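You operate a simulated robot arm through the tools that you are given. There is no shell and no other tool.

You are at the controls of a simulated robot arm. One attempt, no reset.

## Task
Try the NO GO disc on the shell, clean and fit the lid.
Fine: the disc must stand proud; put it back; rub the smear off with the orange pad and put it back; the lid goes on after the try and the rub. Set down upright: orange pad. What is to be rubbed or washed off counts as gone when no trace of it is left.

The check looks at the end state, three seconds after you hand in, the way a careful person would. Anything else that was tipped, shoved, dropped, spilled or broken makes it a failure. Lids that push on must go on centred and level and be pressed home; caps that screw on are set level and turned clockwise until they are tight.

## Robot
A 7-joint arm with a fingered hand, fixed in place. Base frame: the origin is on the floor under the middle of its stand, x ahead of it, y to its left, z up; the work surface is at about z = 900. Lengths are in mm, angles in degrees, forces in N, time in s.
With the tool pointing down near the work surface it reaches from about 220 to 680 mm from the base axis. Its first joint turns from -166.0 to 166.0 degrees. Payload 4 kg.
Tool frame: the origin (TCP) lies between the finger pads and is the grasp point; the fingertips stand 26 mm ahead of it; z points along the fingers, y is the line along which they close. The gripper opens to 156 mm; its body begins 73 mm behind the TCP. The gripper is a hand of 4 fingers: y runs from the thumb to the fingers, the wrist lies at [0, 0, -239] in the tool frame, and closing takes about 1.5 s.
Orientation is told as [roll, pitch, yaw] about the base's x, y, z axes, in that order, counted from this pose: with the fingers straight down and closing along the base's y, the tool's x points along the base's -x, its y along +y and its z along -z.

## Interface
- The arm moves only by the tool nudge_tool. Its argument "steps" is a list of rows, each an object (a shift or turn left out is 0, a gripper value left out holds the last) with "xyz": the shift along the tool's x, y, z in units of 25 mm (1.0 is 25 mm), a list of three; "turn": the turn, a rotation vector about the tool's x, y, z in units of 5 degrees (1.0 is 5 degrees), a list of three. In form: [{"xyz": [tx, ty, tz], "turn": [rx, ry, rz]}, ...]. A call has 1 to 20 rows; each row shifts and turns the commanded pose from where the row before left it, along the tool's axes as they then stand. "jaw" is the gripper command, from -1 (shut) to 1 (fully open), values between in proportion, set as the call begins (left out, the last holds). A call with a number of a shift or a turn outside -1 to 1 is refused whole. Each row takes 0.2 s and may step no farther than 50 mm and 8.6 degrees from the row before; otherwise, or with a gripper value out of range, the whole call is refused. A pose out of reach is approached as far as the arm can. The call stops where the force on the tool passes 60 N (or 10 N more than at its start, if that is more) or the arm is blocked; 0.2 s more then pass. Each finger travels about 72 mm/s and halts on what it meets, pressing with about 31 N; the grip force reading is that of the motor and also rises with nothing between the fingers. The clock runs only during rows and for 0.2 s after the last one: add rows that do not move to give the fingers time. It gives the time, the measured TCP pose, the force on the tool (base axes), the opening and the grip force at its end, in the units of the frame above (readings bear some noise), with the torque about the TCP (base axes, N m) and any sound that the robot's microphone picked up.
- Cameras (640 x 400 px; columns grow to the right, rows downward): "scene" is fixed at [400.8, -649.6, 1718.3]; the picture's right is [0.89, -0.45, 0.00], its down [-0.38, -0.75, -0.54] and it looks along [0.24, 0.48, -0.84] (base axes); focal length 338 px, centre (320, 200). "wrist" rides on the gripper at [58, -58, -91] in the tool frame; the picture's right is [0.71, 0.71, 0.00], its down [-0.53, 0.53, -0.67] and it looks along [-0.47, 0.47, 0.74] (tool axes); focal length 265 px, centre (320, 200). There is no depth. A picture from a camera that has moved, and an enlarged one, comes with that camera's place and axes in the base frame and with its lens.
- camera(camera): a new picture of that camera. It takes no simulated time.
- set_fingers(finger1, finger2, finger3, thumb_bend): sets how far each is bent, from 0 (flat) to 1 (curled in); at 0.3 the hand is open as for a grip, at 0.7 the pads meet at the TCP. One left out holds its place. A second passes; each finger stops where it meets its share of the squeeze, and holds until it gets a number again. A gripper value or a shape takes the hand back. It gives what a move gives, with no picture; readings hold the bend of each and the force on the fingers (four entries, about 0 where the hand has none), thumb and palm.
- set_grasp(shape): the hand has 4 fingers and takes this shape, open, in about a second: jaw (thumb against the fingers, like two jaws); tri (thumb and two fingers); tip (a fingertip pinch); poke (one finger out to press); point (the index stretched); flat (the hand flat); cup (the hand cupped); fist (a fist). The gripper value then closes the fingers along that shape, each until it touches; the sizes above hold for jaw. It gives what a move gives, with no picture.
- enlarge(camera, box): a new picture of the part [left, top, right, bottom] of that camera's present view, enlarged. It takes no simulated time.
- hand_in(): hands the job in; it is judged then, once.

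Places have to be worked out from the pictures, the camera data and where the tool is seen. Open the gripper and draw the arm clear of the work before you hand the job in, unless the task says otherwise.

The tools are called after "Request:" as a command line: name --argument value ..., lists and objects as JSON in quotes. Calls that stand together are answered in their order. nudge_tool: Moves the arm, as the interface text tells. Its arguments: {"type":"object","properties":{"steps":{"type":"array","items":{"type":"object","properties":{"xyz":{"type":"array","items":{"type":"number"}},"turn":{"type":"array","items":{"type":"number"}}}}},"jaw":{"type":"number"}},"required":["steps"]} The other tools are called the same way: set_grasp (shape) gives the hand a shape; set_fingers (finger1, finger2, finger3, thumb_bend) moves the fingers one by one; camera (camera) takes a picture; enlarge (camera, box) takes an enlarged picture of a part of a camera's view; hand_in () hands the job in.

At the start:

```text
time_s: 0.0
tcp_pos: [312.7, -264.9, 1205.3]
orientation: [0.0, 0.0, 0.1]
ft_force: [0.1, -0.6, 0.6]
torque: [0.0, 0.01, 0.0]
finger_gap: 155.8
grip_force: 0.1
shape: jaw
bend: [0.3, 0.3, 0.3, 0.3]
finger forces: [0.0, 0.0, 0.0, 0.0, 0.0, 0.1]
```

scene: 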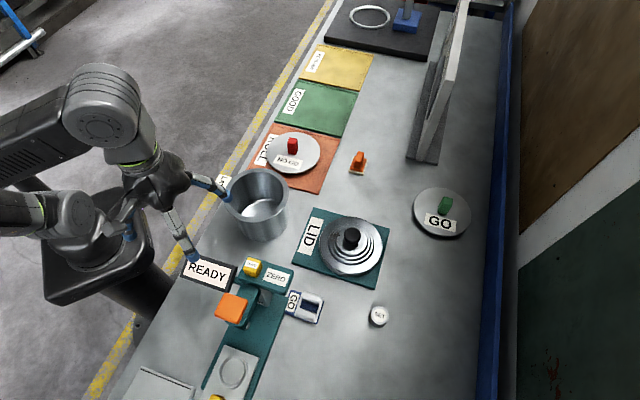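
wrist: 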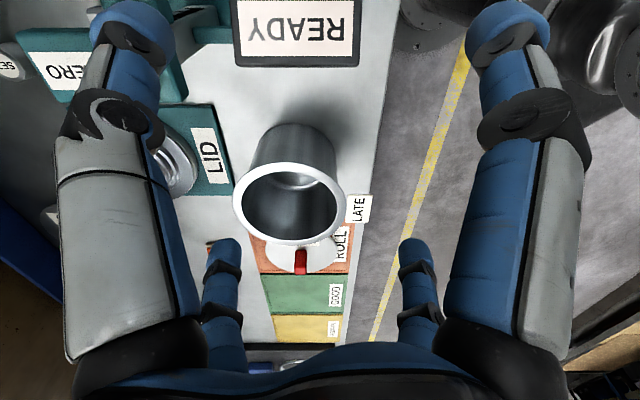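

I start by looking closer at the scene: the shell (grey pot), the NO GO disc (red handle), the lid and the orange pad.

Request:
enlarge --camera "scene" --box '[200, 100, 400, 300]'

Request:
enlarge --camera "scene" --box '[120, 220, 420, 400]'

Request:
enlarge --camera "scene" --box '[240, 0, 520, 180]'

Request:
enlarge --camera "wrist" --box '[200, 80, 400, 340]'

```text
2.00 times, centred on (300, 200) of scene
camera zoom: at [400.8, -649.6, 1718.3], right [0.89, -0.45, 0.0], down [-0.38, -0.75, -0.54], along [0.24, 0.48, -0.84], focal length 677 px, centre (360, 200)
```

zoom: 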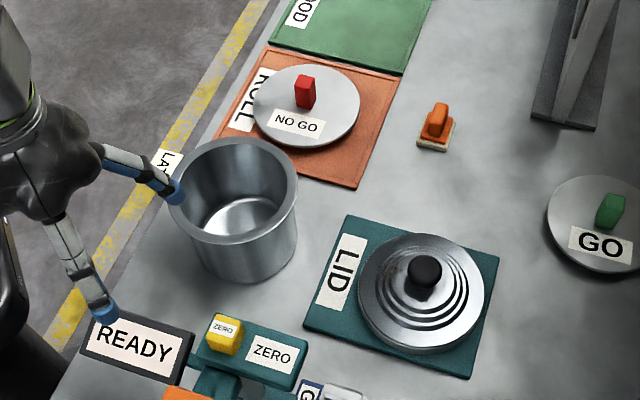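

```text
2.13 times, centred on (270, 310) of scene
camera zoom: at [400.8, -649.6, 1718.3], right [0.89, -0.45, 0.0], down [-0.38, -0.75, -0.54], along [0.24, 0.48, -0.84], focal length 722 px, centre (427, -35)
```

zoom: 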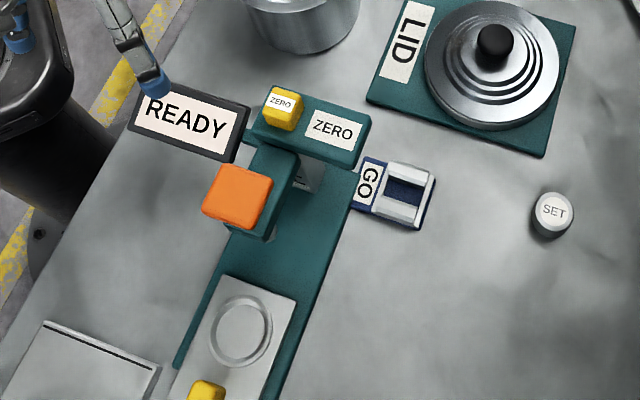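

```text
2.22 times, centred on (380, 90) of scene
camera zoom: at [400.8, -649.6, 1718.3], right [0.89, -0.45, 0.0], down [-0.38, -0.75, -0.54], along [0.24, 0.48, -0.84], focal length 752 px, centre (187, 444)
```

zoom: 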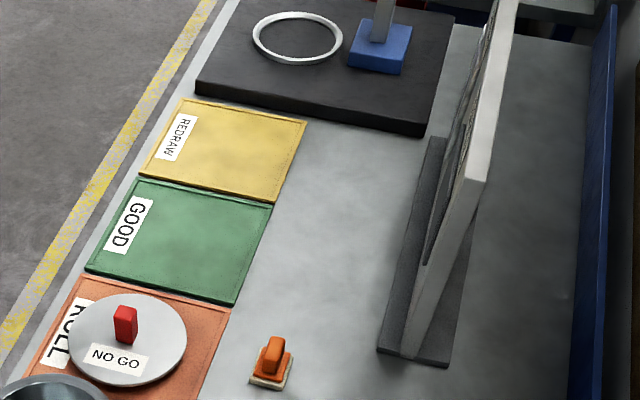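

```text
1.54 times, centred on (300, 210) of wrist
camera zoom: at [253.6, -322.4, 1296.9], right [-0.71, 0.71, 0.0], down [0.53, 0.53, 0.67], along [0.47, 0.47, -0.74], focal length 408 px, centre (351, 185)
```

zoom: 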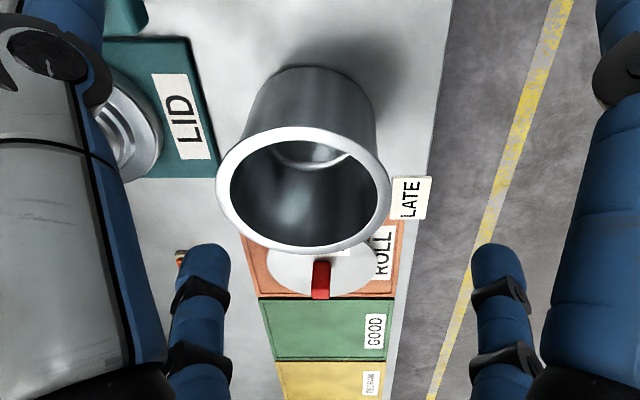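

The orange pad seems to lie near (787,-145), the disc near (640,5), the lid near (638,-356) and the shell near (468,-168). I check how the hand looks before moving.

Request:
enlarge --camera "scene" --box '[60, 50, 260, 290]'

Request:
enlarge --camera "scene" --box '[210, 155, 300, 250]'

Request:
enlarge --camera "scene" --box '[300, 200, 400, 300]'

Request:
enlarge --camera "scene" --box '[330, 130, 390, 190]'

```text
1.67 times, centred on (160, 170) of scene
camera zoom: at [400.8, -649.6, 1718.3], right [0.89, -0.45, 0.0], down [-0.38, -0.75, -0.54], along [0.24, 0.48, -0.84], focal length 564 px, centre (587, 250)
```

zoom: 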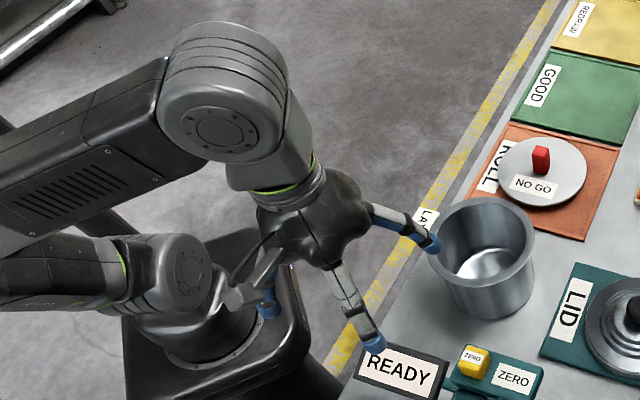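

```text
4.21 times, centred on (255, 202) of scene
camera zoom: at [400.8, -649.6, 1718.3], right [0.89, -0.45, 0.0], down [-0.38, -0.75, -0.54], along [0.24, 0.48, -0.84], focal length 1425 px, centre (594, 190)
```

zoom: 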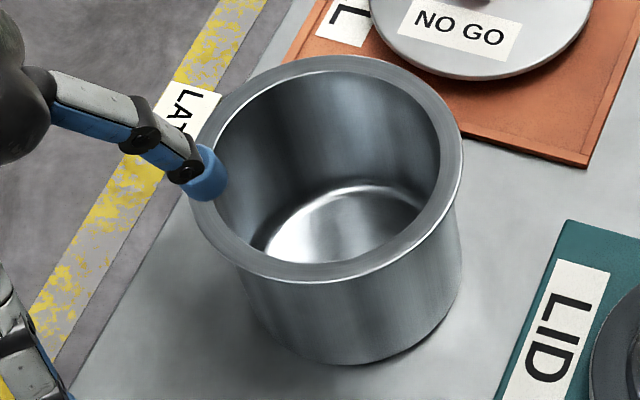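

```text
4.00 times, centred on (350, 250) of scene
camera zoom: at [400.8, -649.6, 1718.3], right [0.89, -0.45, 0.0], down [-0.38, -0.75, -0.54], along [0.24, 0.48, -0.84], focal length 1354 px, centre (200, 0)
```

zoom: 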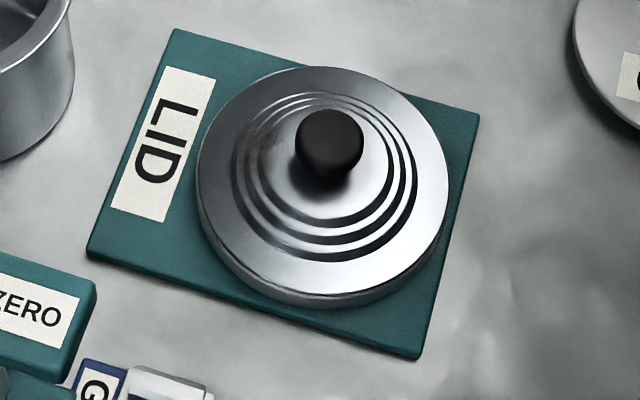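

```text
6.67 times, centred on (360, 160) of scene
camera zoom: at [400.8, -649.6, 1718.3], right [0.89, -0.45, 0.0], down [-0.38, -0.75, -0.54], along [0.24, 0.48, -0.84], focal length 2257 px, centre (53, 467)
```

zoom: 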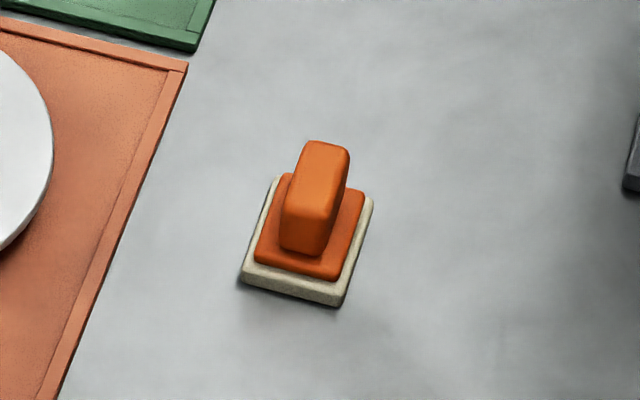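

The hand has four digits spread in a cross. I move up over toward the disc side first, so that I can then turn the wrist camera round to look at the hidden sides of the shell.

Request:
nudge_tool --steps '[{"xyz": [-0.99, 0.76, 0]}, {"xyz": [-0.99, 0.76, 0]}, {"xyz": [-0.99, 0.76, 0]}, {"xyz": [-0.99, 0.76, 0]}, {"xyz": [-0.99, 0.76, 0]}, {"xyz": [-0.99, 0.76, 0]}, {"xyz": [-0.99, 0.76, 0]}, {"xyz": [-0.99, 0.76, 0]}, {"xyz": [-0.99, 0.76, 0]}, {"xyz": [-0.99, 0.76, 0]}]'

Request:
camera --camera "wrist"

Request:
camera --camera "scene"

```text
time_s: 2.2
tcp_pos: [543.3, -86.8, 1205.8]
orientation: [-0.1, -0.2, 0.1]
ft_force: [1.2, 0.0, -0.2]
torque: [0.04, -0.01, 0.0]
finger_gap: 155.9
grip_force: 0.0
shape: jaw
bend: [0.3, 0.3, 0.3, 0.3]
finger forces: [0.1, 0.0, 0.1, 0.0, 0.0, 0.0]
out of reach, approached as far as the arm can: row 10
```

```text
taken
camera wrist: at [485.3, -143.9, 1297.7], right [-0.71, 0.71, 0.0], down [0.52, 0.53, 0.67], along [0.47, 0.47, -0.74], focal length 265 px, centre (320, 200)
```

wrist: 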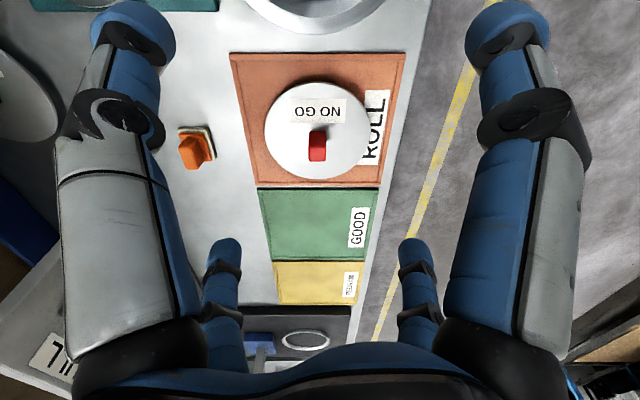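

```text
taken
```

scene: 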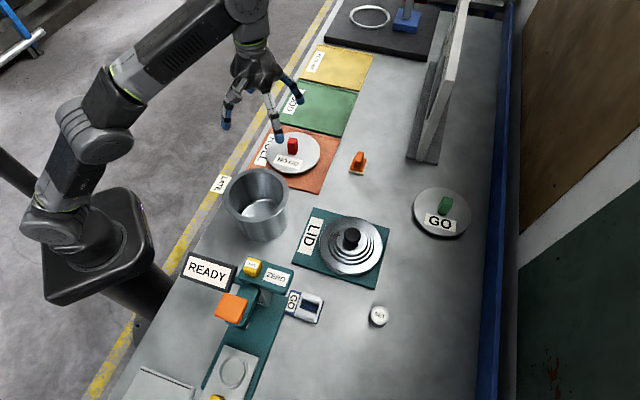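

At this height the reach ends near 550 mm, so I come down 75 mm and begin turning the hand about its axis to look back at the far side of the shell.

Request:
nudge_tool --steps '[{"xyz": [0, 0, 1]}, {"xyz": [0, 0, 1]}, {"xyz": [0, 0, 1]}, {"turn": [0, 0, -1]}, {"turn": [0, 0, -1]}, {"turn": [0, 0, -1]}, {"turn": [0, 0, -1]}, {"turn": [0, 0, -1]}, {"turn": [0, 0, -1]}, {"turn": [0, 0, -1]}, {"turn": [0, 0, -1]}, {"turn": [0, 0, -1]}, {"turn": [0, 0, -1]}, {"turn": [0, 0, -1]}, {"turn": [0, 0, -1]}, {"turn": [0, 0, -1]}, {"turn": [0, 0, -1]}, {"turn": [0, 0, -1]}, {"turn": [0, 0, -1]}, {"turn": [0, 0, -1]}]'

Request:
camera --camera "wrist"

```text
time_s: 6.4
tcp_pos: [542.5, -87.4, 1130.1]
orientation: [0.0, 0.0, 85.1]
ft_force: [0.1, 0.1, -1.1]
torque: [-0.01, -0.01, 0.01]
finger_gap: 155.7
grip_force: 0.1
shape: jaw
bend: [0.3, 0.3, 0.3, 0.3]
finger forces: [0.0, 0.1, 0.0, 0.0, 0.0, 0.0]
```

```text
taken
camera wrist: at [595.5, -149.9, 1221.9], right [-0.76, -0.64, 0.0], down [-0.48, 0.57, 0.67], along [-0.43, 0.51, -0.74], focal length 265 px, centre (320, 200)
```

wrist: 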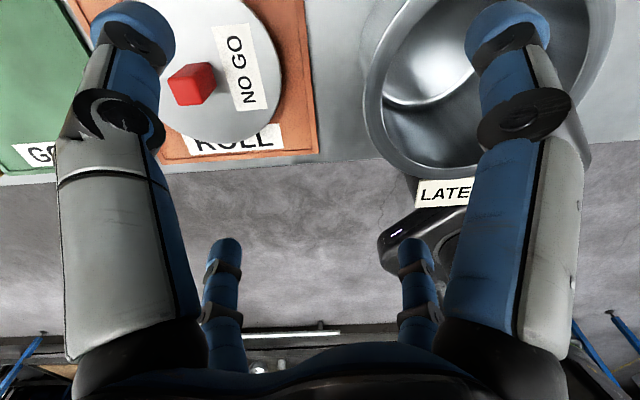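

I see into the shell from the +x side; I keep turning to look at its +x/+y outside wall.

Request:
nudge_tool --steps '[{"turn": [0, 0, -1]}, {"turn": [0, 0, -1]}, {"turn": [0, 0, -1]}, {"turn": [0, 0, -1]}, {"turn": [0, 0, -1]}, {"turn": [0, 0, -1]}, {"turn": [0, 0, -1]}, {"turn": [0, 0, -1]}, {"turn": [0, 0, -1]}, {"turn": [0, 0, -1]}, {"turn": [0, 0, -1]}, {"turn": [0, 0, -1]}, {"turn": [0, 0, -1]}, {"turn": [0, 0, -1]}, {"turn": [0, 0, -1]}, {"turn": [0, 0, -1]}, {"turn": [0, 0, -1]}, {"turn": [0, 0, -1]}]'

Request:
camera --camera "wrist"

```text
time_s: 10.2
tcp_pos: [543.6, -87.3, 1130.7]
orientation: [0.0, 0.0, 175.1]
ft_force: [0.8, -0.6, 0.5]
torque: [-0.02, 0.03, -0.01]
finger_gap: 155.9
grip_force: 0.1
shape: jaw
bend: [0.3, 0.3, 0.3, 0.3]
finger forces: [0.1, 0.0, 0.0, 0.1, 0.0, 0.0]
```

```text
taken
camera wrist: at [605.5, -34.4, 1222.3], right [0.64, -0.76, 0.0], down [-0.57, -0.48, 0.67], along [-0.51, -0.43, -0.74], focal length 265 px, centre (320, 200)
```

wrist: 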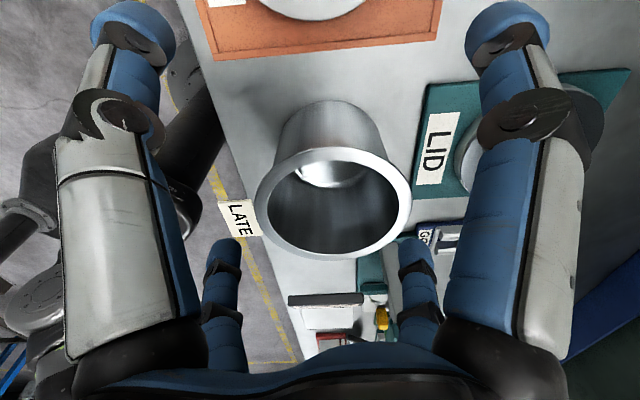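

Request:
enlarge --camera "wrist" --box '[240, 80, 430, 270]'

```text
2.11 times, centred on (335, 175) of wrist
camera zoom: at [605.5, -34.4, 1222.3], right [0.64, -0.76, 0.0], down [-0.57, -0.48, 0.67], along [-0.51, -0.43, -0.74], focal length 559 px, centre (288, 253)
```

zoom: 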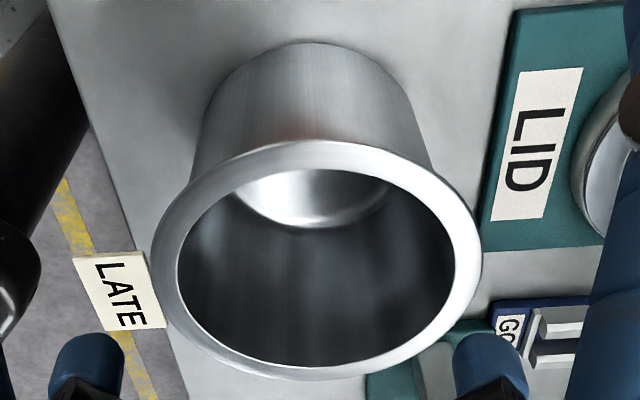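

There is a faint reddish tint on the shell's outer wall just under the rim; I enlarge that part to decide whether it is the smear or a reflection of the orange mat.

Request:
enlarge --camera "wrist" --box '[285, 90, 385, 160]'

Request:
enlarge --camera "wrist" --box '[290, 145, 410, 245]'

Request:
enlarge --camera "scene" --box '[320, 215, 390, 280]'

Request:
enlarge --camera "scene" --box '[220, 160, 290, 245]'

```text
5.71 times, centred on (335, 125) of wrist
camera zoom: at [605.5, -34.4, 1222.3], right [0.64, -0.76, 0.0], down [-0.57, -0.48, 0.67], along [-0.51, -0.43, -0.74], focal length 1517 px, centre (234, 629)
```

zoom: 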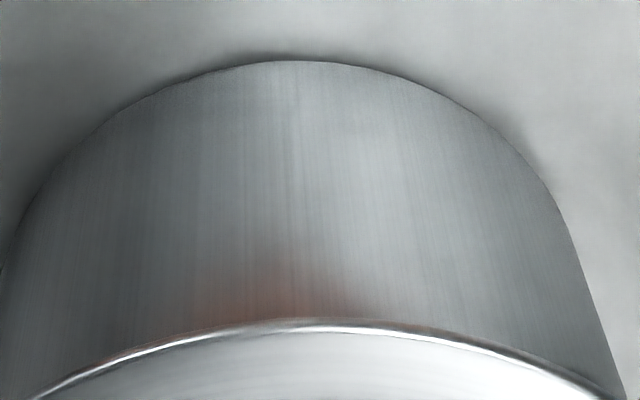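

```text
4.00 times, centred on (350, 195) of wrist
camera zoom: at [605.5, -34.4, 1222.3], right [0.64, -0.76, 0.0], down [-0.57, -0.48, 0.67], along [-0.51, -0.43, -0.74], focal length 1062 px, centre (200, 220)
```

zoom: 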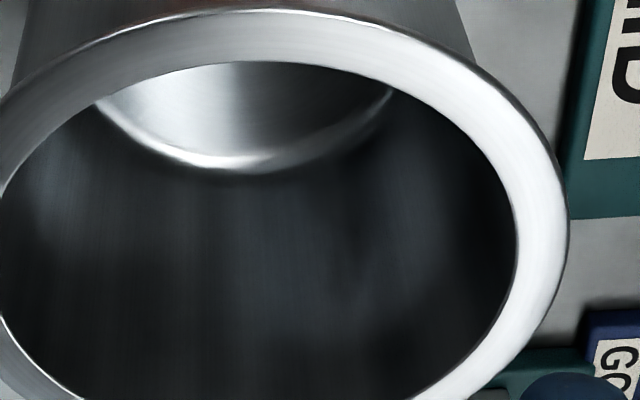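

```text
6.15 times, centred on (355, 248) of scene
camera zoom: at [400.8, -649.6, 1718.3], right [0.89, -0.45, 0.0], down [-0.38, -0.75, -0.54], along [0.24, 0.48, -0.84], focal length 2083 px, centre (105, -92)
```

zoom: 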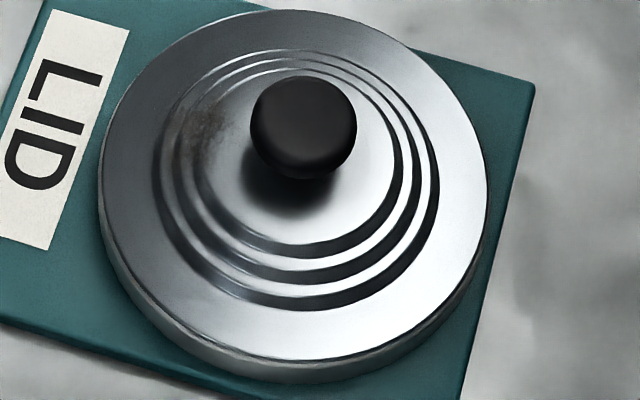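

```text
4.71 times, centred on (255, 202) of scene
camera zoom: at [400.8, -649.6, 1718.3], right [0.89, -0.45, 0.0], down [-0.38, -0.75, -0.54], along [0.24, 0.48, -0.84], focal length 1593 px, centre (626, 188)
```

zoom: 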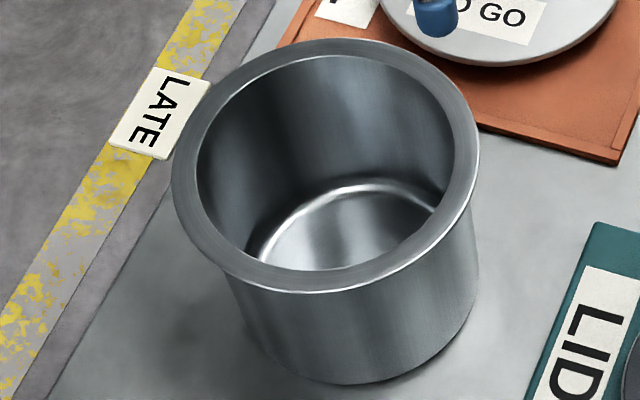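

There is a brownish smear on the lid, left of the knob. I enlarge it more.

Request:
enlarge --camera "scene" --box '[334, 220, 366, 248]'

Request:
enlarge --camera "scene" --box '[345, 215, 395, 275]'

```text
14.29 times, centred on (350, 234) of scene
camera zoom: at [400.8, -649.6, 1718.3], right [0.89, -0.45, 0.0], down [-0.38, -0.75, -0.54], along [0.24, 0.48, -0.84], focal length 4836 px, centre (-109, -286)
```

zoom: 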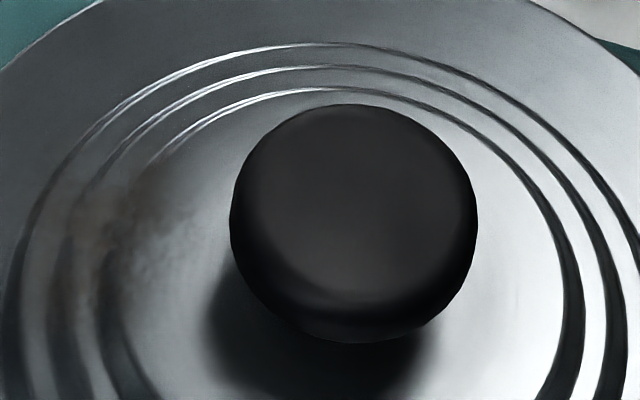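

```text
6.67 times, centred on (370, 245) of scene
camera zoom: at [400.8, -649.6, 1718.3], right [0.89, -0.45, 0.0], down [-0.38, -0.75, -0.54], along [0.24, 0.48, -0.84], focal length 2257 px, centre (-13, -100)
```

zoom: 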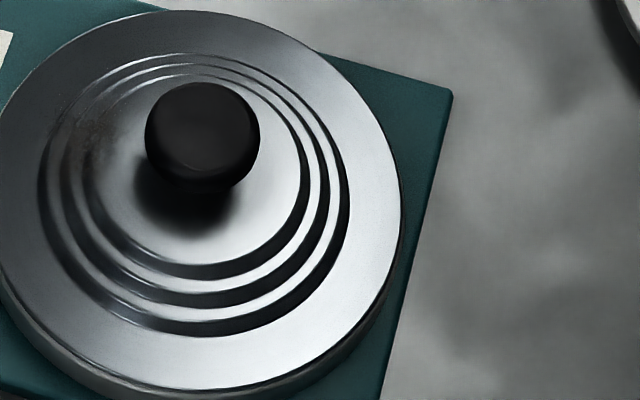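

The smear is on the lid's stepped top beside the knob. Before grasping anything, I test the hand shapes in free air to see which digits do what.

Request:
set_grasp --shape "tip"

Request:
camera --camera "wrist"

Request:
enlarge --camera "scene" --box '[190, 20, 340, 160]'

```text
time_s: 11.1
tcp_pos: [542.2, -87.5, 1130.3]
orientation: [0.0, -0.1, 175.0]
ft_force: [0.3, -0.4, -0.4]
torque: [-0.04, 0.0, 0.02]
finger_gap: 156.0
grip_force: 0.1
shape: tip
bend: [0.12, 0.3, 0.12, 0.3]
finger forces: [0.0, 0.0, 0.1, 0.1, 0.1, 0.0]
```

```text
taken
camera wrist: at [605.6, -34.5, 1222.3], right [0.64, -0.77, 0.0], down [-0.57, -0.48, 0.67], along [-0.51, -0.43, -0.74], focal length 265 px, centre (320, 200)
```

wrist: 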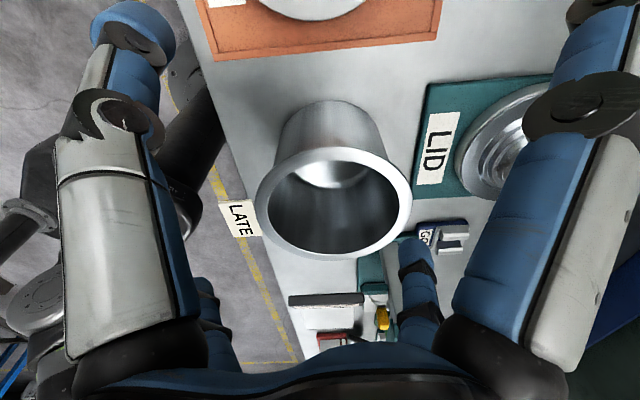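

```text
2.86 times, centred on (265, 90) of scene
camera zoom: at [400.8, -649.6, 1718.3], right [0.89, -0.45, 0.0], down [-0.38, -0.75, -0.54], along [0.24, 0.48, -0.84], focal length 967 px, centre (477, 514)
```

zoom: 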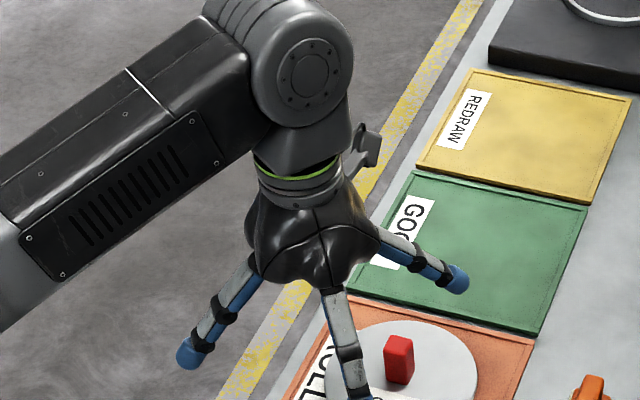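

Finger1/3 sit on ±x, finger2 (+y) opposes the thumb (-y). I return to the jaw shape, turn to yaw 135 to match the 45° layout of the table, and move toward the disc.

Request:
set_grasp --shape "jaw"

Request:
nudge_tool --steps '[{"turn": [0, 0, 1]}, {"turn": [0, 0, 1]}, {"turn": [0, 0, 1]}, {"turn": [0, 0, 1]}, {"turn": [0, 0, 1]}, {"turn": [0, 0, 1]}, {"turn": [0, 0, 1]}, {"turn": [0, 0, 1]}]'

```text
time_s: 12.0
tcp_pos: [542.7, -87.6, 1131.5]
orientation: [0.0, 0.1, 175.0]
ft_force: [-0.2, 0.1, 1.4]
torque: [0.02, 0.01, 0.01]
finger_gap: 156.0
grip_force: 0.1
shape: jaw
bend: [0.3, 0.3, 0.3, 0.3]
finger forces: [0.0, 0.1, 0.0, 0.0, 0.0, 0.0]
```

```text
time_s: 13.8
tcp_pos: [543.9, -87.5, 1130.9]
orientation: [0.1, 0.0, 134.8]
ft_force: [-1.0, -0.7, -0.1]
torque: [0.01, -0.01, -0.02]
finger_gap: 156.0
grip_force: 0.1
shape: jaw
bend: [0.3, 0.3, 0.3, 0.3]
finger forces: [0.1, 0.0, 0.0, 0.1, 0.0, 0.1]
```

Orientation is good. I move over near the disc and come down to about z = 1050.

Request:
nudge_tool --steps '[{"xyz": [0.02, -0.9, 0]}, {"xyz": [0.02, -0.9, 0.65]}, {"xyz": [0.02, -0.9, 0.65]}, {"xyz": [0.02, -0.9, 0.65]}, {"xyz": [0.02, -0.9, 0.65]}, {"xyz": [0, 0, 0.65]}]'

Request:
camera --camera "wrist"

Request:
enlarge --camera "scene" --box '[220, 60, 380, 200]'

```text
time_s: 15.2
tcp_pos: [625.2, -10.0, 1050.0]
orientation: [0.0, -0.1, 135.2]
ft_force: [0.4, -0.2, 0.2]
torque: [0.02, 0.0, 0.01]
finger_gap: 156.1
grip_force: 0.1
shape: jaw
bend: [0.3, 0.3, 0.3, 0.3]
finger forces: [0.0, 0.0, 0.0, 0.0, 0.0, 0.0]
```

```text
taken
camera wrist: at [706.6, -8.7, 1140.7], right [0.0, -1.0, 0.0], down [-0.74, 0.0, 0.67], along [-0.67, 0.0, -0.74], focal length 265 px, centre (320, 200)
```

wrist: 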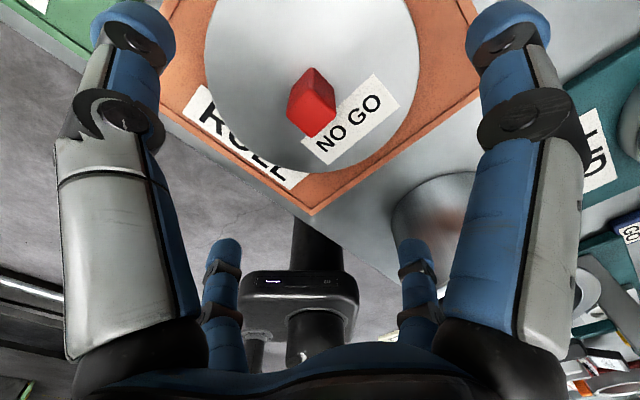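

```text
2.86 times, centred on (300, 130) of scene
camera zoom: at [400.8, -649.6, 1718.3], right [0.89, -0.45, 0.0], down [-0.38, -0.75, -0.54], along [0.24, 0.48, -0.84], focal length 967 px, centre (377, 400)
```

zoom: 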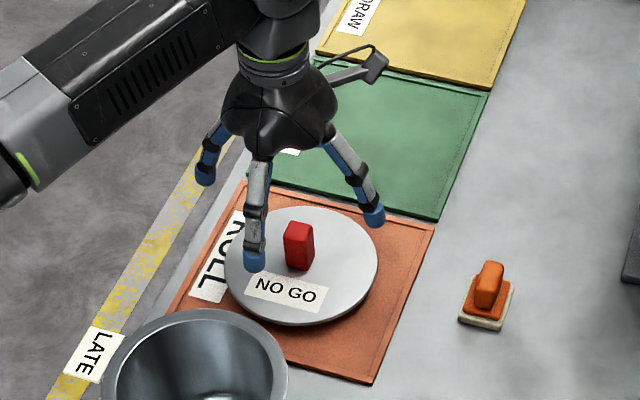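

I enlarge the wrist view on the handle to find its faces and axis.

Request:
enlarge --camera "wrist" --box '[200, 0, 420, 180]'

Request:
enlarge --camera "wrist" --box '[270, 50, 360, 150]'

Request:
enlarge --camera "scene" --box '[270, 125, 330, 180]'

```text
2.22 times, centred on (310, 90) of wrist
camera zoom: at [706.6, -8.7, 1140.7], right [0.0, -1.0, 0.0], down [-0.74, 0.0, 0.67], along [-0.67, 0.0, -0.74], focal length 590 px, centre (342, 444)
```

zoom: 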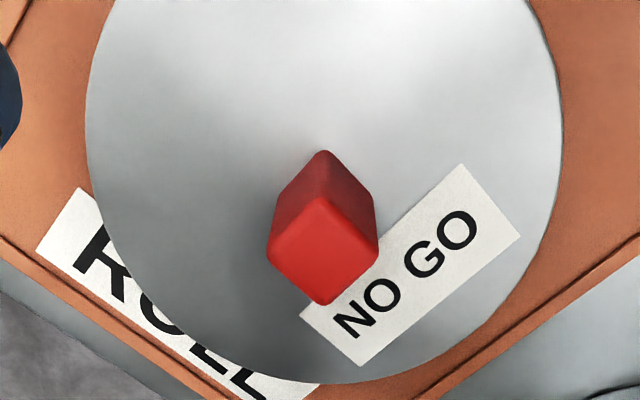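

```text
4.00 times, centred on (315, 100) of wrist
camera zoom: at [706.6, -8.7, 1140.7], right [0.0, -1.0, 0.0], down [-0.74, 0.0, 0.67], along [-0.67, 0.0, -0.74], focal length 1062 px, centre (340, 600)
```

zoom: 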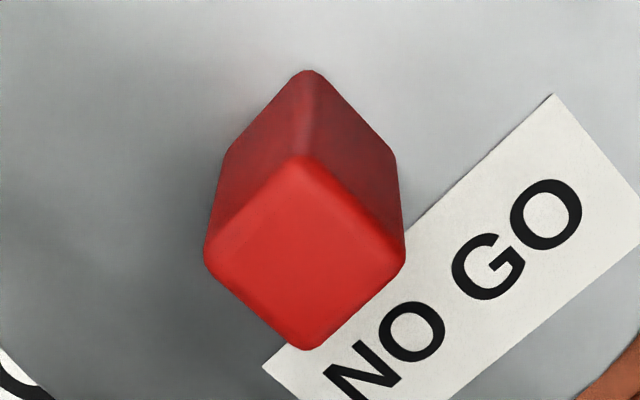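

```text
7.27 times, centred on (300, 152) of scene
camera zoom: at [400.8, -649.6, 1718.3], right [0.89, -0.45, 0.0], down [-0.38, -0.75, -0.54], along [0.24, 0.48, -0.84], focal length 2462 px, centre (466, 546)
```

zoom: 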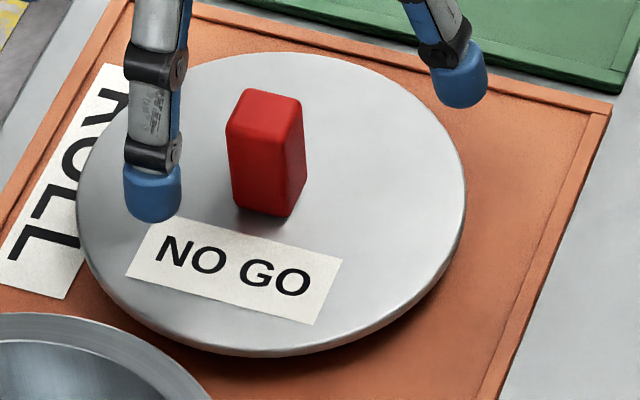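

The handle is a ~24 mm square block, top near z≈975, centred near (633,-3) and aligned with the digits at yaw 135. I centre over it and descend partway, then check.

Request:
nudge_tool --steps '[{"xyz": [0.01, -0.43, 0]}, {"xyz": [0, 0, 0.7]}, {"xyz": [0, 0, 0.7]}, {"xyz": [0, 0, 0.7]}]'

Request:
camera --camera "wrist"

Request:
enlarge --camera "scene" --box '[220, 60, 380, 200]'

```text
time_s: 16.2
tcp_pos: [633.4, -1.5, 997.5]
orientation: [0.0, 0.1, 135.0]
ft_force: [0.0, 0.0, 0.0]
torque: [0.03, 0.01, 0.02]
finger_gap: 156.1
grip_force: 0.0
shape: jaw
bend: [0.3, 0.3, 0.3, 0.3]
finger forces: [0.0, 0.0, 0.0, 0.0, 0.1, 0.0]
```

```text
taken
camera wrist: at [714.6, -1.7, 1088.5], right [0.0, -1.0, 0.0], down [-0.74, 0.0, 0.67], along [-0.67, 0.0, -0.74], focal length 265 px, centre (320, 200)
```

wrist: 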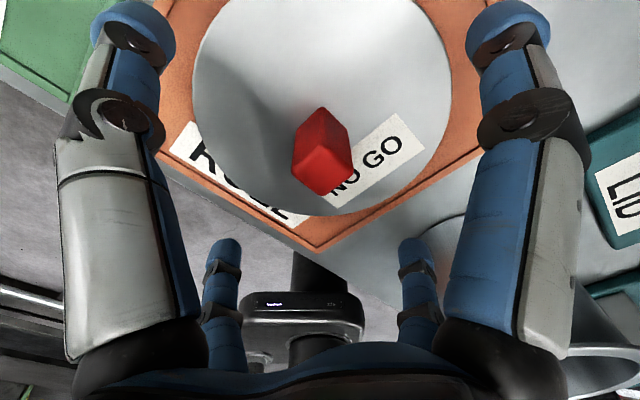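

```text
2.86 times, centred on (300, 130) of scene
camera zoom: at [400.8, -649.6, 1718.3], right [0.89, -0.45, 0.0], down [-0.38, -0.75, -0.54], along [0.24, 0.48, -0.84], focal length 967 px, centre (377, 400)
```

zoom: 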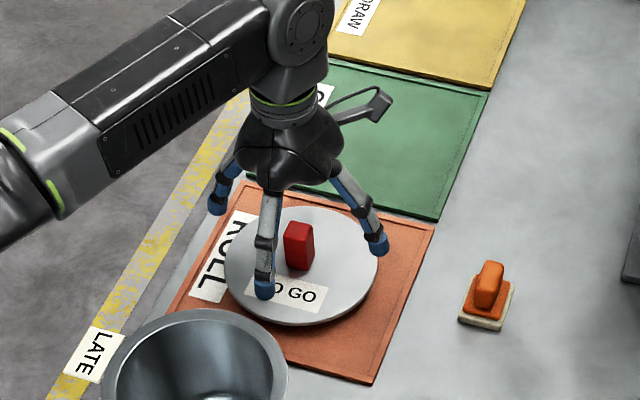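

I enlarge to re-measure the handle top from this second height.

Request:
enlarge --camera "wrist" --box '[270, 90, 370, 210]'

```text
3.33 times, centred on (320, 150) of wrist
camera zoom: at [714.6, -1.7, 1088.5], right [0.0, -1.0, 0.0], down [-0.74, 0.0, 0.67], along [-0.67, 0.0, -0.74], focal length 885 px, centre (320, 367)
```

zoom: 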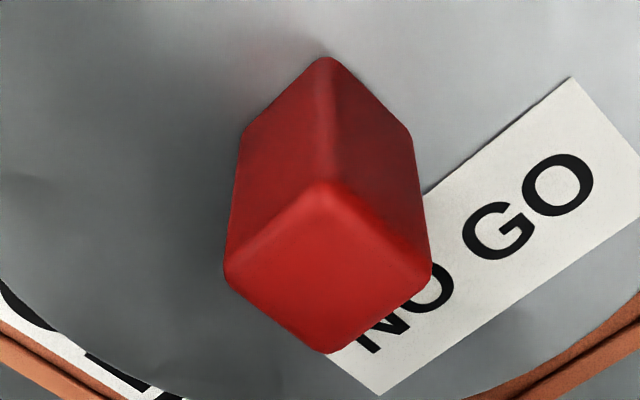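

Triangulated: handle centre (629,-3), top z≈970, disc face z≈922. I centre there and descend to TCP z≈957.

Request:
nudge_tool --steps '[{"xyz": [-0.08, 0.17, 0]}, {"xyz": [0, 0, 0.6]}, {"xyz": [0, 0, 0.6]}, {"xyz": [0, 0, 0.42]}]'

Request:
camera --camera "wrist"

Request:
enlarge --camera "scene" --box '[240, 90, 340, 190]'

```text
time_s: 17.2
tcp_pos: [628.2, -4.3, 954.8]
orientation: [-0.1, 0.2, 135.2]
ft_force: [-0.2, -0.7, -0.7]
torque: [-0.02, 0.05, 0.01]
finger_gap: 156.0
grip_force: 0.1
shape: jaw
bend: [0.3, 0.3, 0.3, 0.3]
finger forces: [0.0, 0.0, 0.0, 0.0, 0.0, 0.0]
```

```text
taken
camera wrist: at [709.5, -3.1, 1047.7], right [0.0, -1.0, 0.0], down [-0.74, 0.0, 0.67], along [-0.67, 0.0, -0.74], focal length 265 px, centre (320, 200)
```

wrist: 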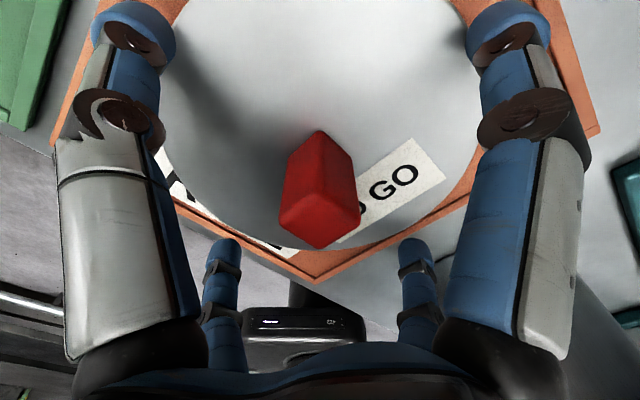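

```text
4.00 times, centred on (290, 140) of scene
camera zoom: at [400.8, -649.6, 1718.3], right [0.89, -0.45, 0.0], down [-0.38, -0.75, -0.54], along [0.24, 0.48, -0.84], focal length 1354 px, centre (440, 440)
```

zoom: 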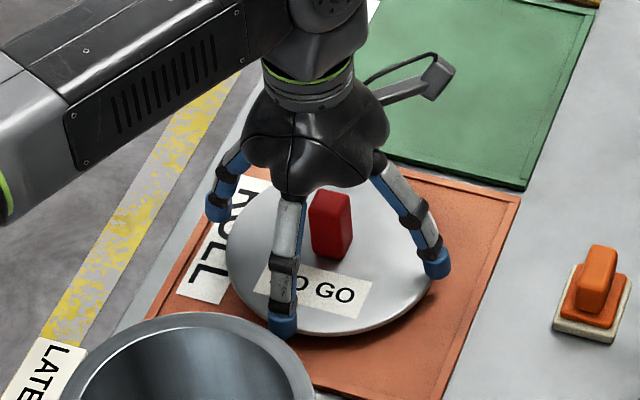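

The four digits straddle the handle. I close halfway first and check the tips stay clear of the disc face.

Request:
nudge_tool --steps '[{}, {}, {}, {}]' --jaw -0.3

Request:
camera --camera "wrist"

Request:
enlarge --camera "scene" --box '[240, 90, 340, 190]'

```text
time_s: 18.2
tcp_pos: [627.8, -3.6, 955.9]
orientation: [0.1, 0.0, 134.9]
ft_force: [0.1, 0.0, -0.2]
torque: [0.01, -0.04, 0.01]
finger_gap: 55.1
grip_force: 0.0
shape: jaw
bend: [0.44, 0.44, 0.44, 0.7]
finger forces: [0.0, 0.0, 0.0, 0.0, 0.1, 0.1]
```

```text
taken
camera wrist: at [709.5, -3.2, 1048.1], right [0.0, -1.0, 0.0], down [-0.74, 0.0, 0.67], along [-0.67, 0.0, -0.74], focal length 265 px, centre (320, 200)
```

wrist: 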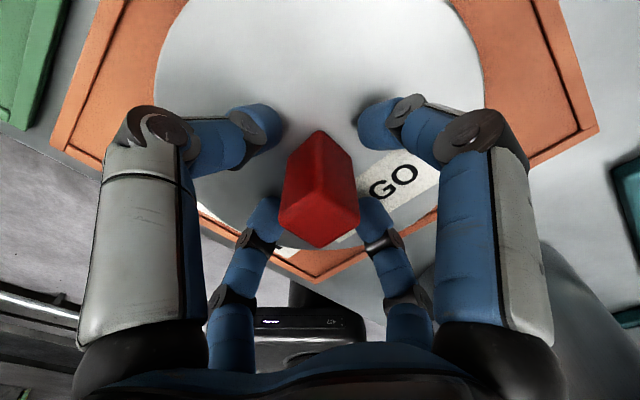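

```text
4.00 times, centred on (290, 140) of scene
camera zoom: at [400.8, -649.6, 1718.3], right [0.89, -0.45, 0.0], down [-0.38, -0.75, -0.54], along [0.24, 0.48, -0.84], focal length 1354 px, centre (440, 440)
```

zoom: 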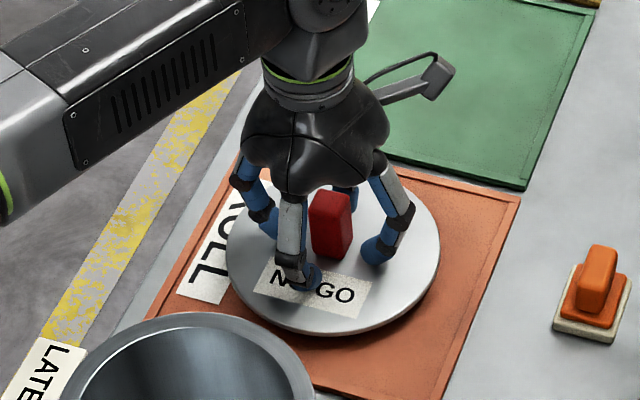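

All digits come in evenly and stay clear of the disc face. I close onto the handle.

Request:
nudge_tool --steps '[{}, {}, {}, {}, {}, {}]' --jaw -1

Request:
camera --camera "wrist"

Request:
enlarge --camera "scene" --box '[240, 90, 340, 190]'

```text
time_s: 19.6
tcp_pos: [627.3, -3.6, 957.4]
orientation: [-0.1, 0.0, 134.9]
ft_force: [-0.5, 0.4, 0.5]
torque: [0.0, 0.01, 0.02]
finger_gap: 23.2
grip_force: 31.2
shape: jaw
bend: [0.76, 0.74, 0.74, 0.7]
finger forces: [27.2, 27.6, 27.3, 0.0, 27.8, 0.1]
```

```text
taken
camera wrist: at [709.5, -3.2, 1048.0], right [0.0, -1.0, 0.0], down [-0.74, 0.0, 0.67], along [-0.67, 0.0, -0.74], focal length 265 px, centre (320, 200)
```

wrist: 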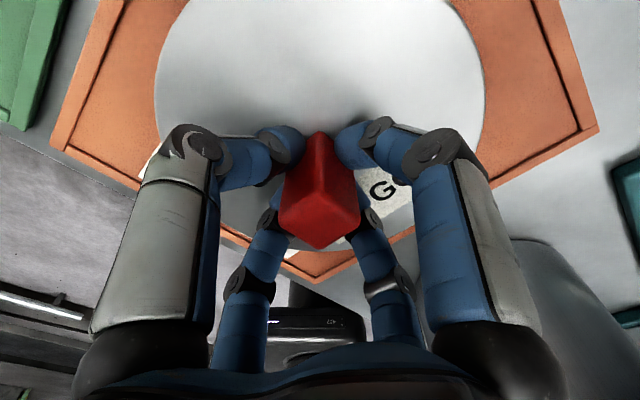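

```text
4.00 times, centred on (290, 140) of scene
camera zoom: at [400.8, -649.6, 1718.3], right [0.89, -0.45, 0.0], down [-0.38, -0.75, -0.54], along [0.24, 0.48, -0.84], focal length 1354 px, centre (440, 440)
```

zoom: 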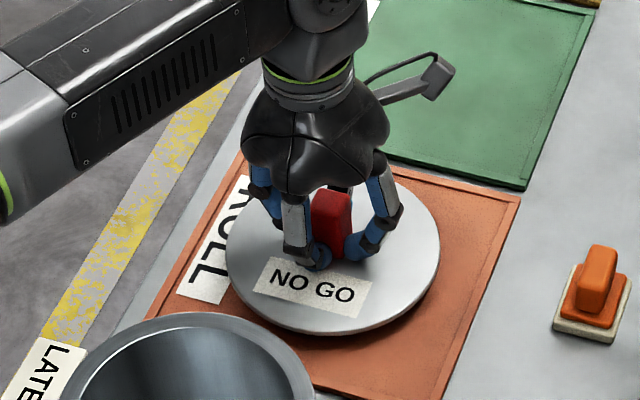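

Grip is firm on all four faces. I lift the disc 75 mm and check that it hangs level.

Request:
nudge_tool --steps '[{"xyz": [0, 0, -0.3]}, {"xyz": [0, 0, -0.7]}, {"xyz": [0, 0, -1]}, {"xyz": [0, 0, -1]}]'

Request:
camera --camera "scene"

Request:
camera --camera "wrist"

```text
time_s: 20.6
tcp_pos: [628.4, -3.6, 1031.0]
orientation: [0.0, 0.1, 135.2]
ft_force: [0.3, -0.5, -3.7]
torque: [0.03, -0.02, 0.03]
finger_gap: 22.9
grip_force: 30.9
shape: jaw
bend: [0.76, 0.74, 0.74, 0.7]
finger forces: [27.3, 27.6, 27.3, 0.0, 27.7, 0.1]
```

```text
taken
```

scene: 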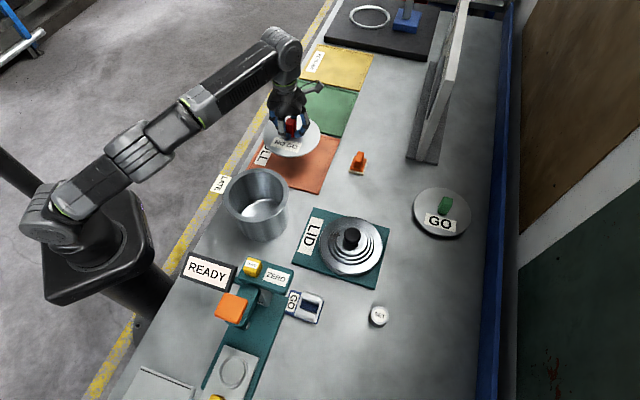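

```text
taken
camera wrist: at [709.6, -3.6, 1123.4], right [0.0, -1.0, 0.0], down [-0.74, 0.0, 0.67], along [-0.67, 0.0, -0.74], focal length 265 px, centre (320, 200)
```

wrist: 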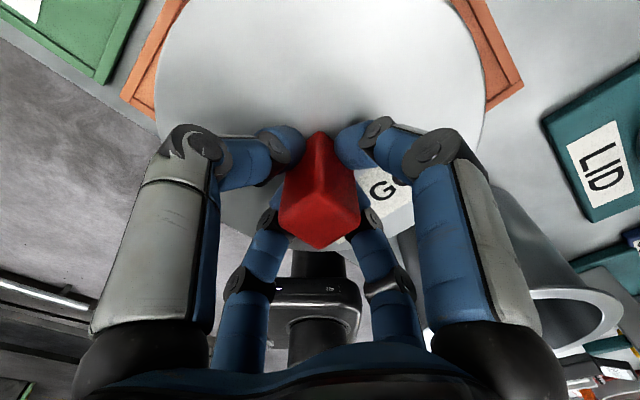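

The disc is lifted and level (≈3.7 N). I carry it up and over toward the shell.

Request:
nudge_tool --steps '[{"xyz": [0, 0.7, -0.8]}, {"xyz": [0, 0.8, -0.8]}, {"xyz": [0, 1, -0.8]}, {"xyz": [0, 1, 0]}, {"xyz": [0, 1, 0]}, {"xyz": [0, 1, 0]}, {"xyz": [0, 1, 0]}, {"xyz": [0, 1, 0]}, {"xyz": [0, 1, 0]}, {"xyz": [0, 0.5, 0]}, {}]'

Request:
camera --camera "scene"

Request:
camera --camera "wrist"

Request:
enlarge --camera "scene" --box '[200, 110, 320, 260]'

```text
time_s: 23.0
tcp_pos: [469.9, -163.7, 1091.5]
orientation: [0.0, 0.0, 135.1]
ft_force: [-0.6, -0.7, -3.4]
torque: [0.01, 0.03, 0.02]
finger_gap: 22.9
grip_force: 31.2
shape: jaw
bend: [0.76, 0.74, 0.74, 0.7]
finger forces: [27.4, 27.8, 27.2, 0.0, 27.8, 0.1]
```

```text
taken
```

scene: 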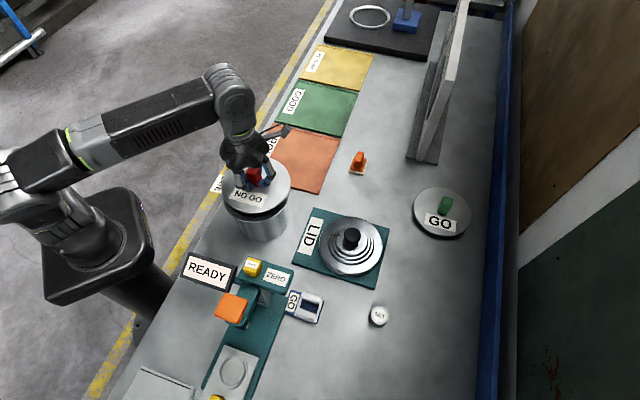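

```text
taken
camera wrist: at [550.6, -163.2, 1183.6], right [0.0, -1.0, 0.0], down [-0.74, 0.0, 0.67], along [-0.67, 0.0, -0.74], focal length 265 px, centre (320, 200)
```

wrist: 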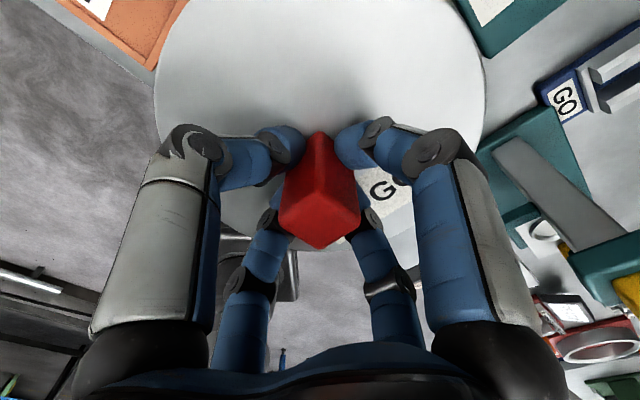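

```text
2.67 times, centred on (260, 185) of scene
camera zoom: at [400.8, -649.6, 1718.3], right [0.89, -0.45, 0.0], down [-0.38, -0.75, -0.54], along [0.24, 0.48, -0.84], focal length 903 px, centre (480, 240)
```

zoom: 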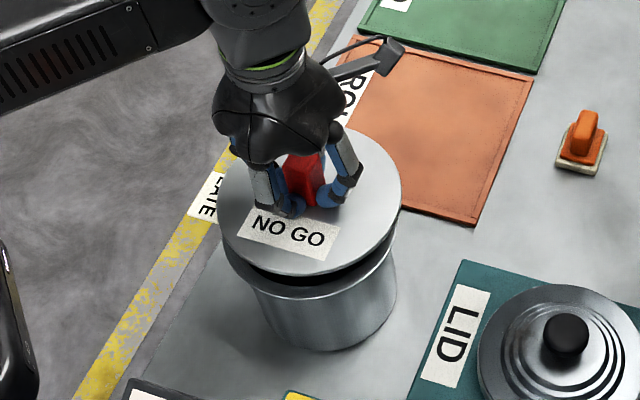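

The shell centre works out at about (466,-171) with the rim near z≈1028. I correct the alignment by a few mm and look again before lowering.

Request:
nudge_tool --steps '[{"xyz": [0.1, 0.32, 0]}, {}, {}]'

Request:
enlarge --camera "scene" --box '[215, 140, 305, 250]'

```text
time_s: 23.8
tcp_pos: [465.1, -170.4, 1092.5]
orientation: [-0.1, 0.0, 135.0]
ft_force: [0.4, 0.1, -3.3]
torque: [-0.03, 0.0, -0.01]
finger_gap: 22.8
grip_force: 31.3
shape: jaw
bend: [0.76, 0.74, 0.74, 0.7]
finger forces: [27.2, 27.8, 27.2, 0.0, 27.9, 0.0]
```

```text
3.64 times, centred on (260, 195) of scene
camera zoom: at [400.8, -649.6, 1718.3], right [0.89, -0.45, 0.0], down [-0.38, -0.75, -0.54], along [0.24, 0.48, -0.84], focal length 1231 px, centre (538, 218)
```

zoom: 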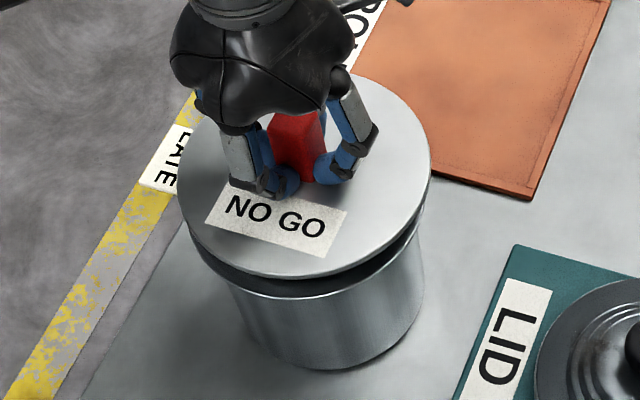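

The disc looks concentric over the rim with a gap of roughly 15–20 mm. I lower it in small steps.

Request:
nudge_tool --steps '[{"xyz": [0, 0, 0.2]}, {"xyz": [0, 0, 0.2]}, {}]'

Request:
enlarge --camera "scene" --box '[215, 140, 305, 250]'

```text
time_s: 24.6
tcp_pos: [465.3, -171.1, 1080.1]
orientation: [0.0, 0.0, 135.0]
ft_force: [0.8, 0.4, -2.5]
torque: [0.03, 0.02, -0.03]
finger_gap: 22.7
grip_force: 31.0
shape: jaw
bend: [0.76, 0.74, 0.74, 0.7]
finger forces: [27.3, 27.8, 27.3, 0.0, 27.8, 0.1]
```

```text
3.64 times, centred on (260, 195) of scene
camera zoom: at [400.8, -649.6, 1718.3], right [0.89, -0.45, 0.0], down [-0.38, -0.75, -0.54], along [0.24, 0.48, -0.84], focal length 1231 px, centre (538, 218)
```

zoom: 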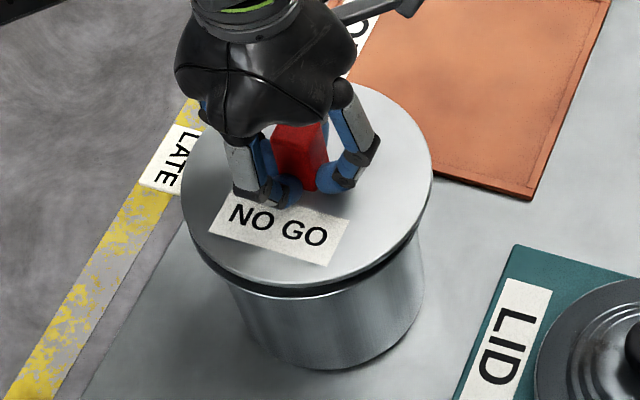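

A small gap remains. I keep lowering in 2 mm steps watching the vertical force.

Request:
nudge_tool --steps '[{"xyz": [0, 0, 0.08]}, {"xyz": [0, 0, 0.08]}, {}]'

Request:
nudge_tool --steps '[{"xyz": [0, 0, 0.08]}, {"xyz": [0, 0, 0.04]}, {}]'

Request:
enlarge --camera "scene" --box '[215, 140, 305, 250]'

```text
time_s: 25.4
tcp_pos: [465.7, -170.7, 1078.6]
orientation: [0.0, 0.1, 135.0]
ft_force: [-3.8, -0.7, 16.7]
torque: [-0.01, -0.05, 0.01]
finger_gap: 23.4
grip_force: 30.5
shape: jaw
bend: [0.77, 0.74, 0.74, 0.69]
finger forces: [30.9, 32.4, 30.1, 0.0, 30.7, 0.0]
```

```text
time_s: 26.2
tcp_pos: [464.9, -170.2, 1076.0]
orientation: [-0.2, 0.3, 135.0]
ft_force: [-7.6, 2.0, 53.6]
torque: [0.0, -0.11, 0.12]
finger_gap: 24.4
grip_force: 30.6
shape: jaw
bend: [0.78, 0.74, 0.74, 0.68]
finger forces: [37.0, 38.2, 35.2, 0.1, 40.7, 0.1]
```

```text
3.64 times, centred on (260, 195) of scene
camera zoom: at [400.8, -649.6, 1718.3], right [0.89, -0.45, 0.0], down [-0.38, -0.75, -0.54], along [0.24, 0.48, -0.84], focal length 1231 px, centre (538, 218)
```

zoom: 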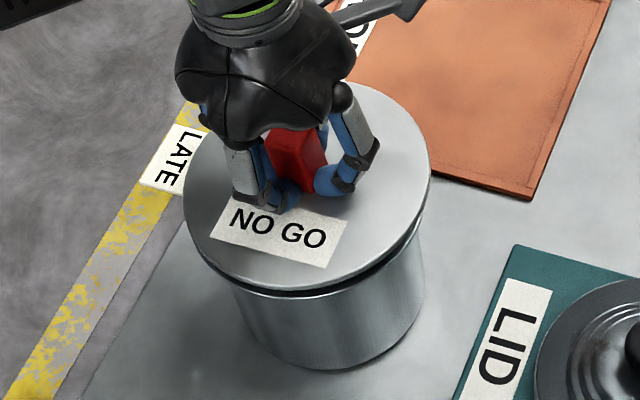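

Contact was at about TCP z≈1079 and the push is now 54 N; the disc stands on the rim and does not go in. I back off to a light contact.

Request:
nudge_tool --steps '[{"xyz": [0, 0, -0.1]}, {}]'

```text
time_s: 26.8
tcp_pos: [466.4, -169.7, 1077.2]
orientation: [-0.1, -0.1, 135.1]
ft_force: [-3.9, 2.0, 33.3]
torque: [-0.02, -0.08, 0.07]
finger_gap: 24.6
grip_force: 30.7
shape: jaw
bend: [0.78, 0.74, 0.74, 0.68]
finger forces: [36.2, 34.6, 34.3, 0.0, 36.2, 0.1]
```

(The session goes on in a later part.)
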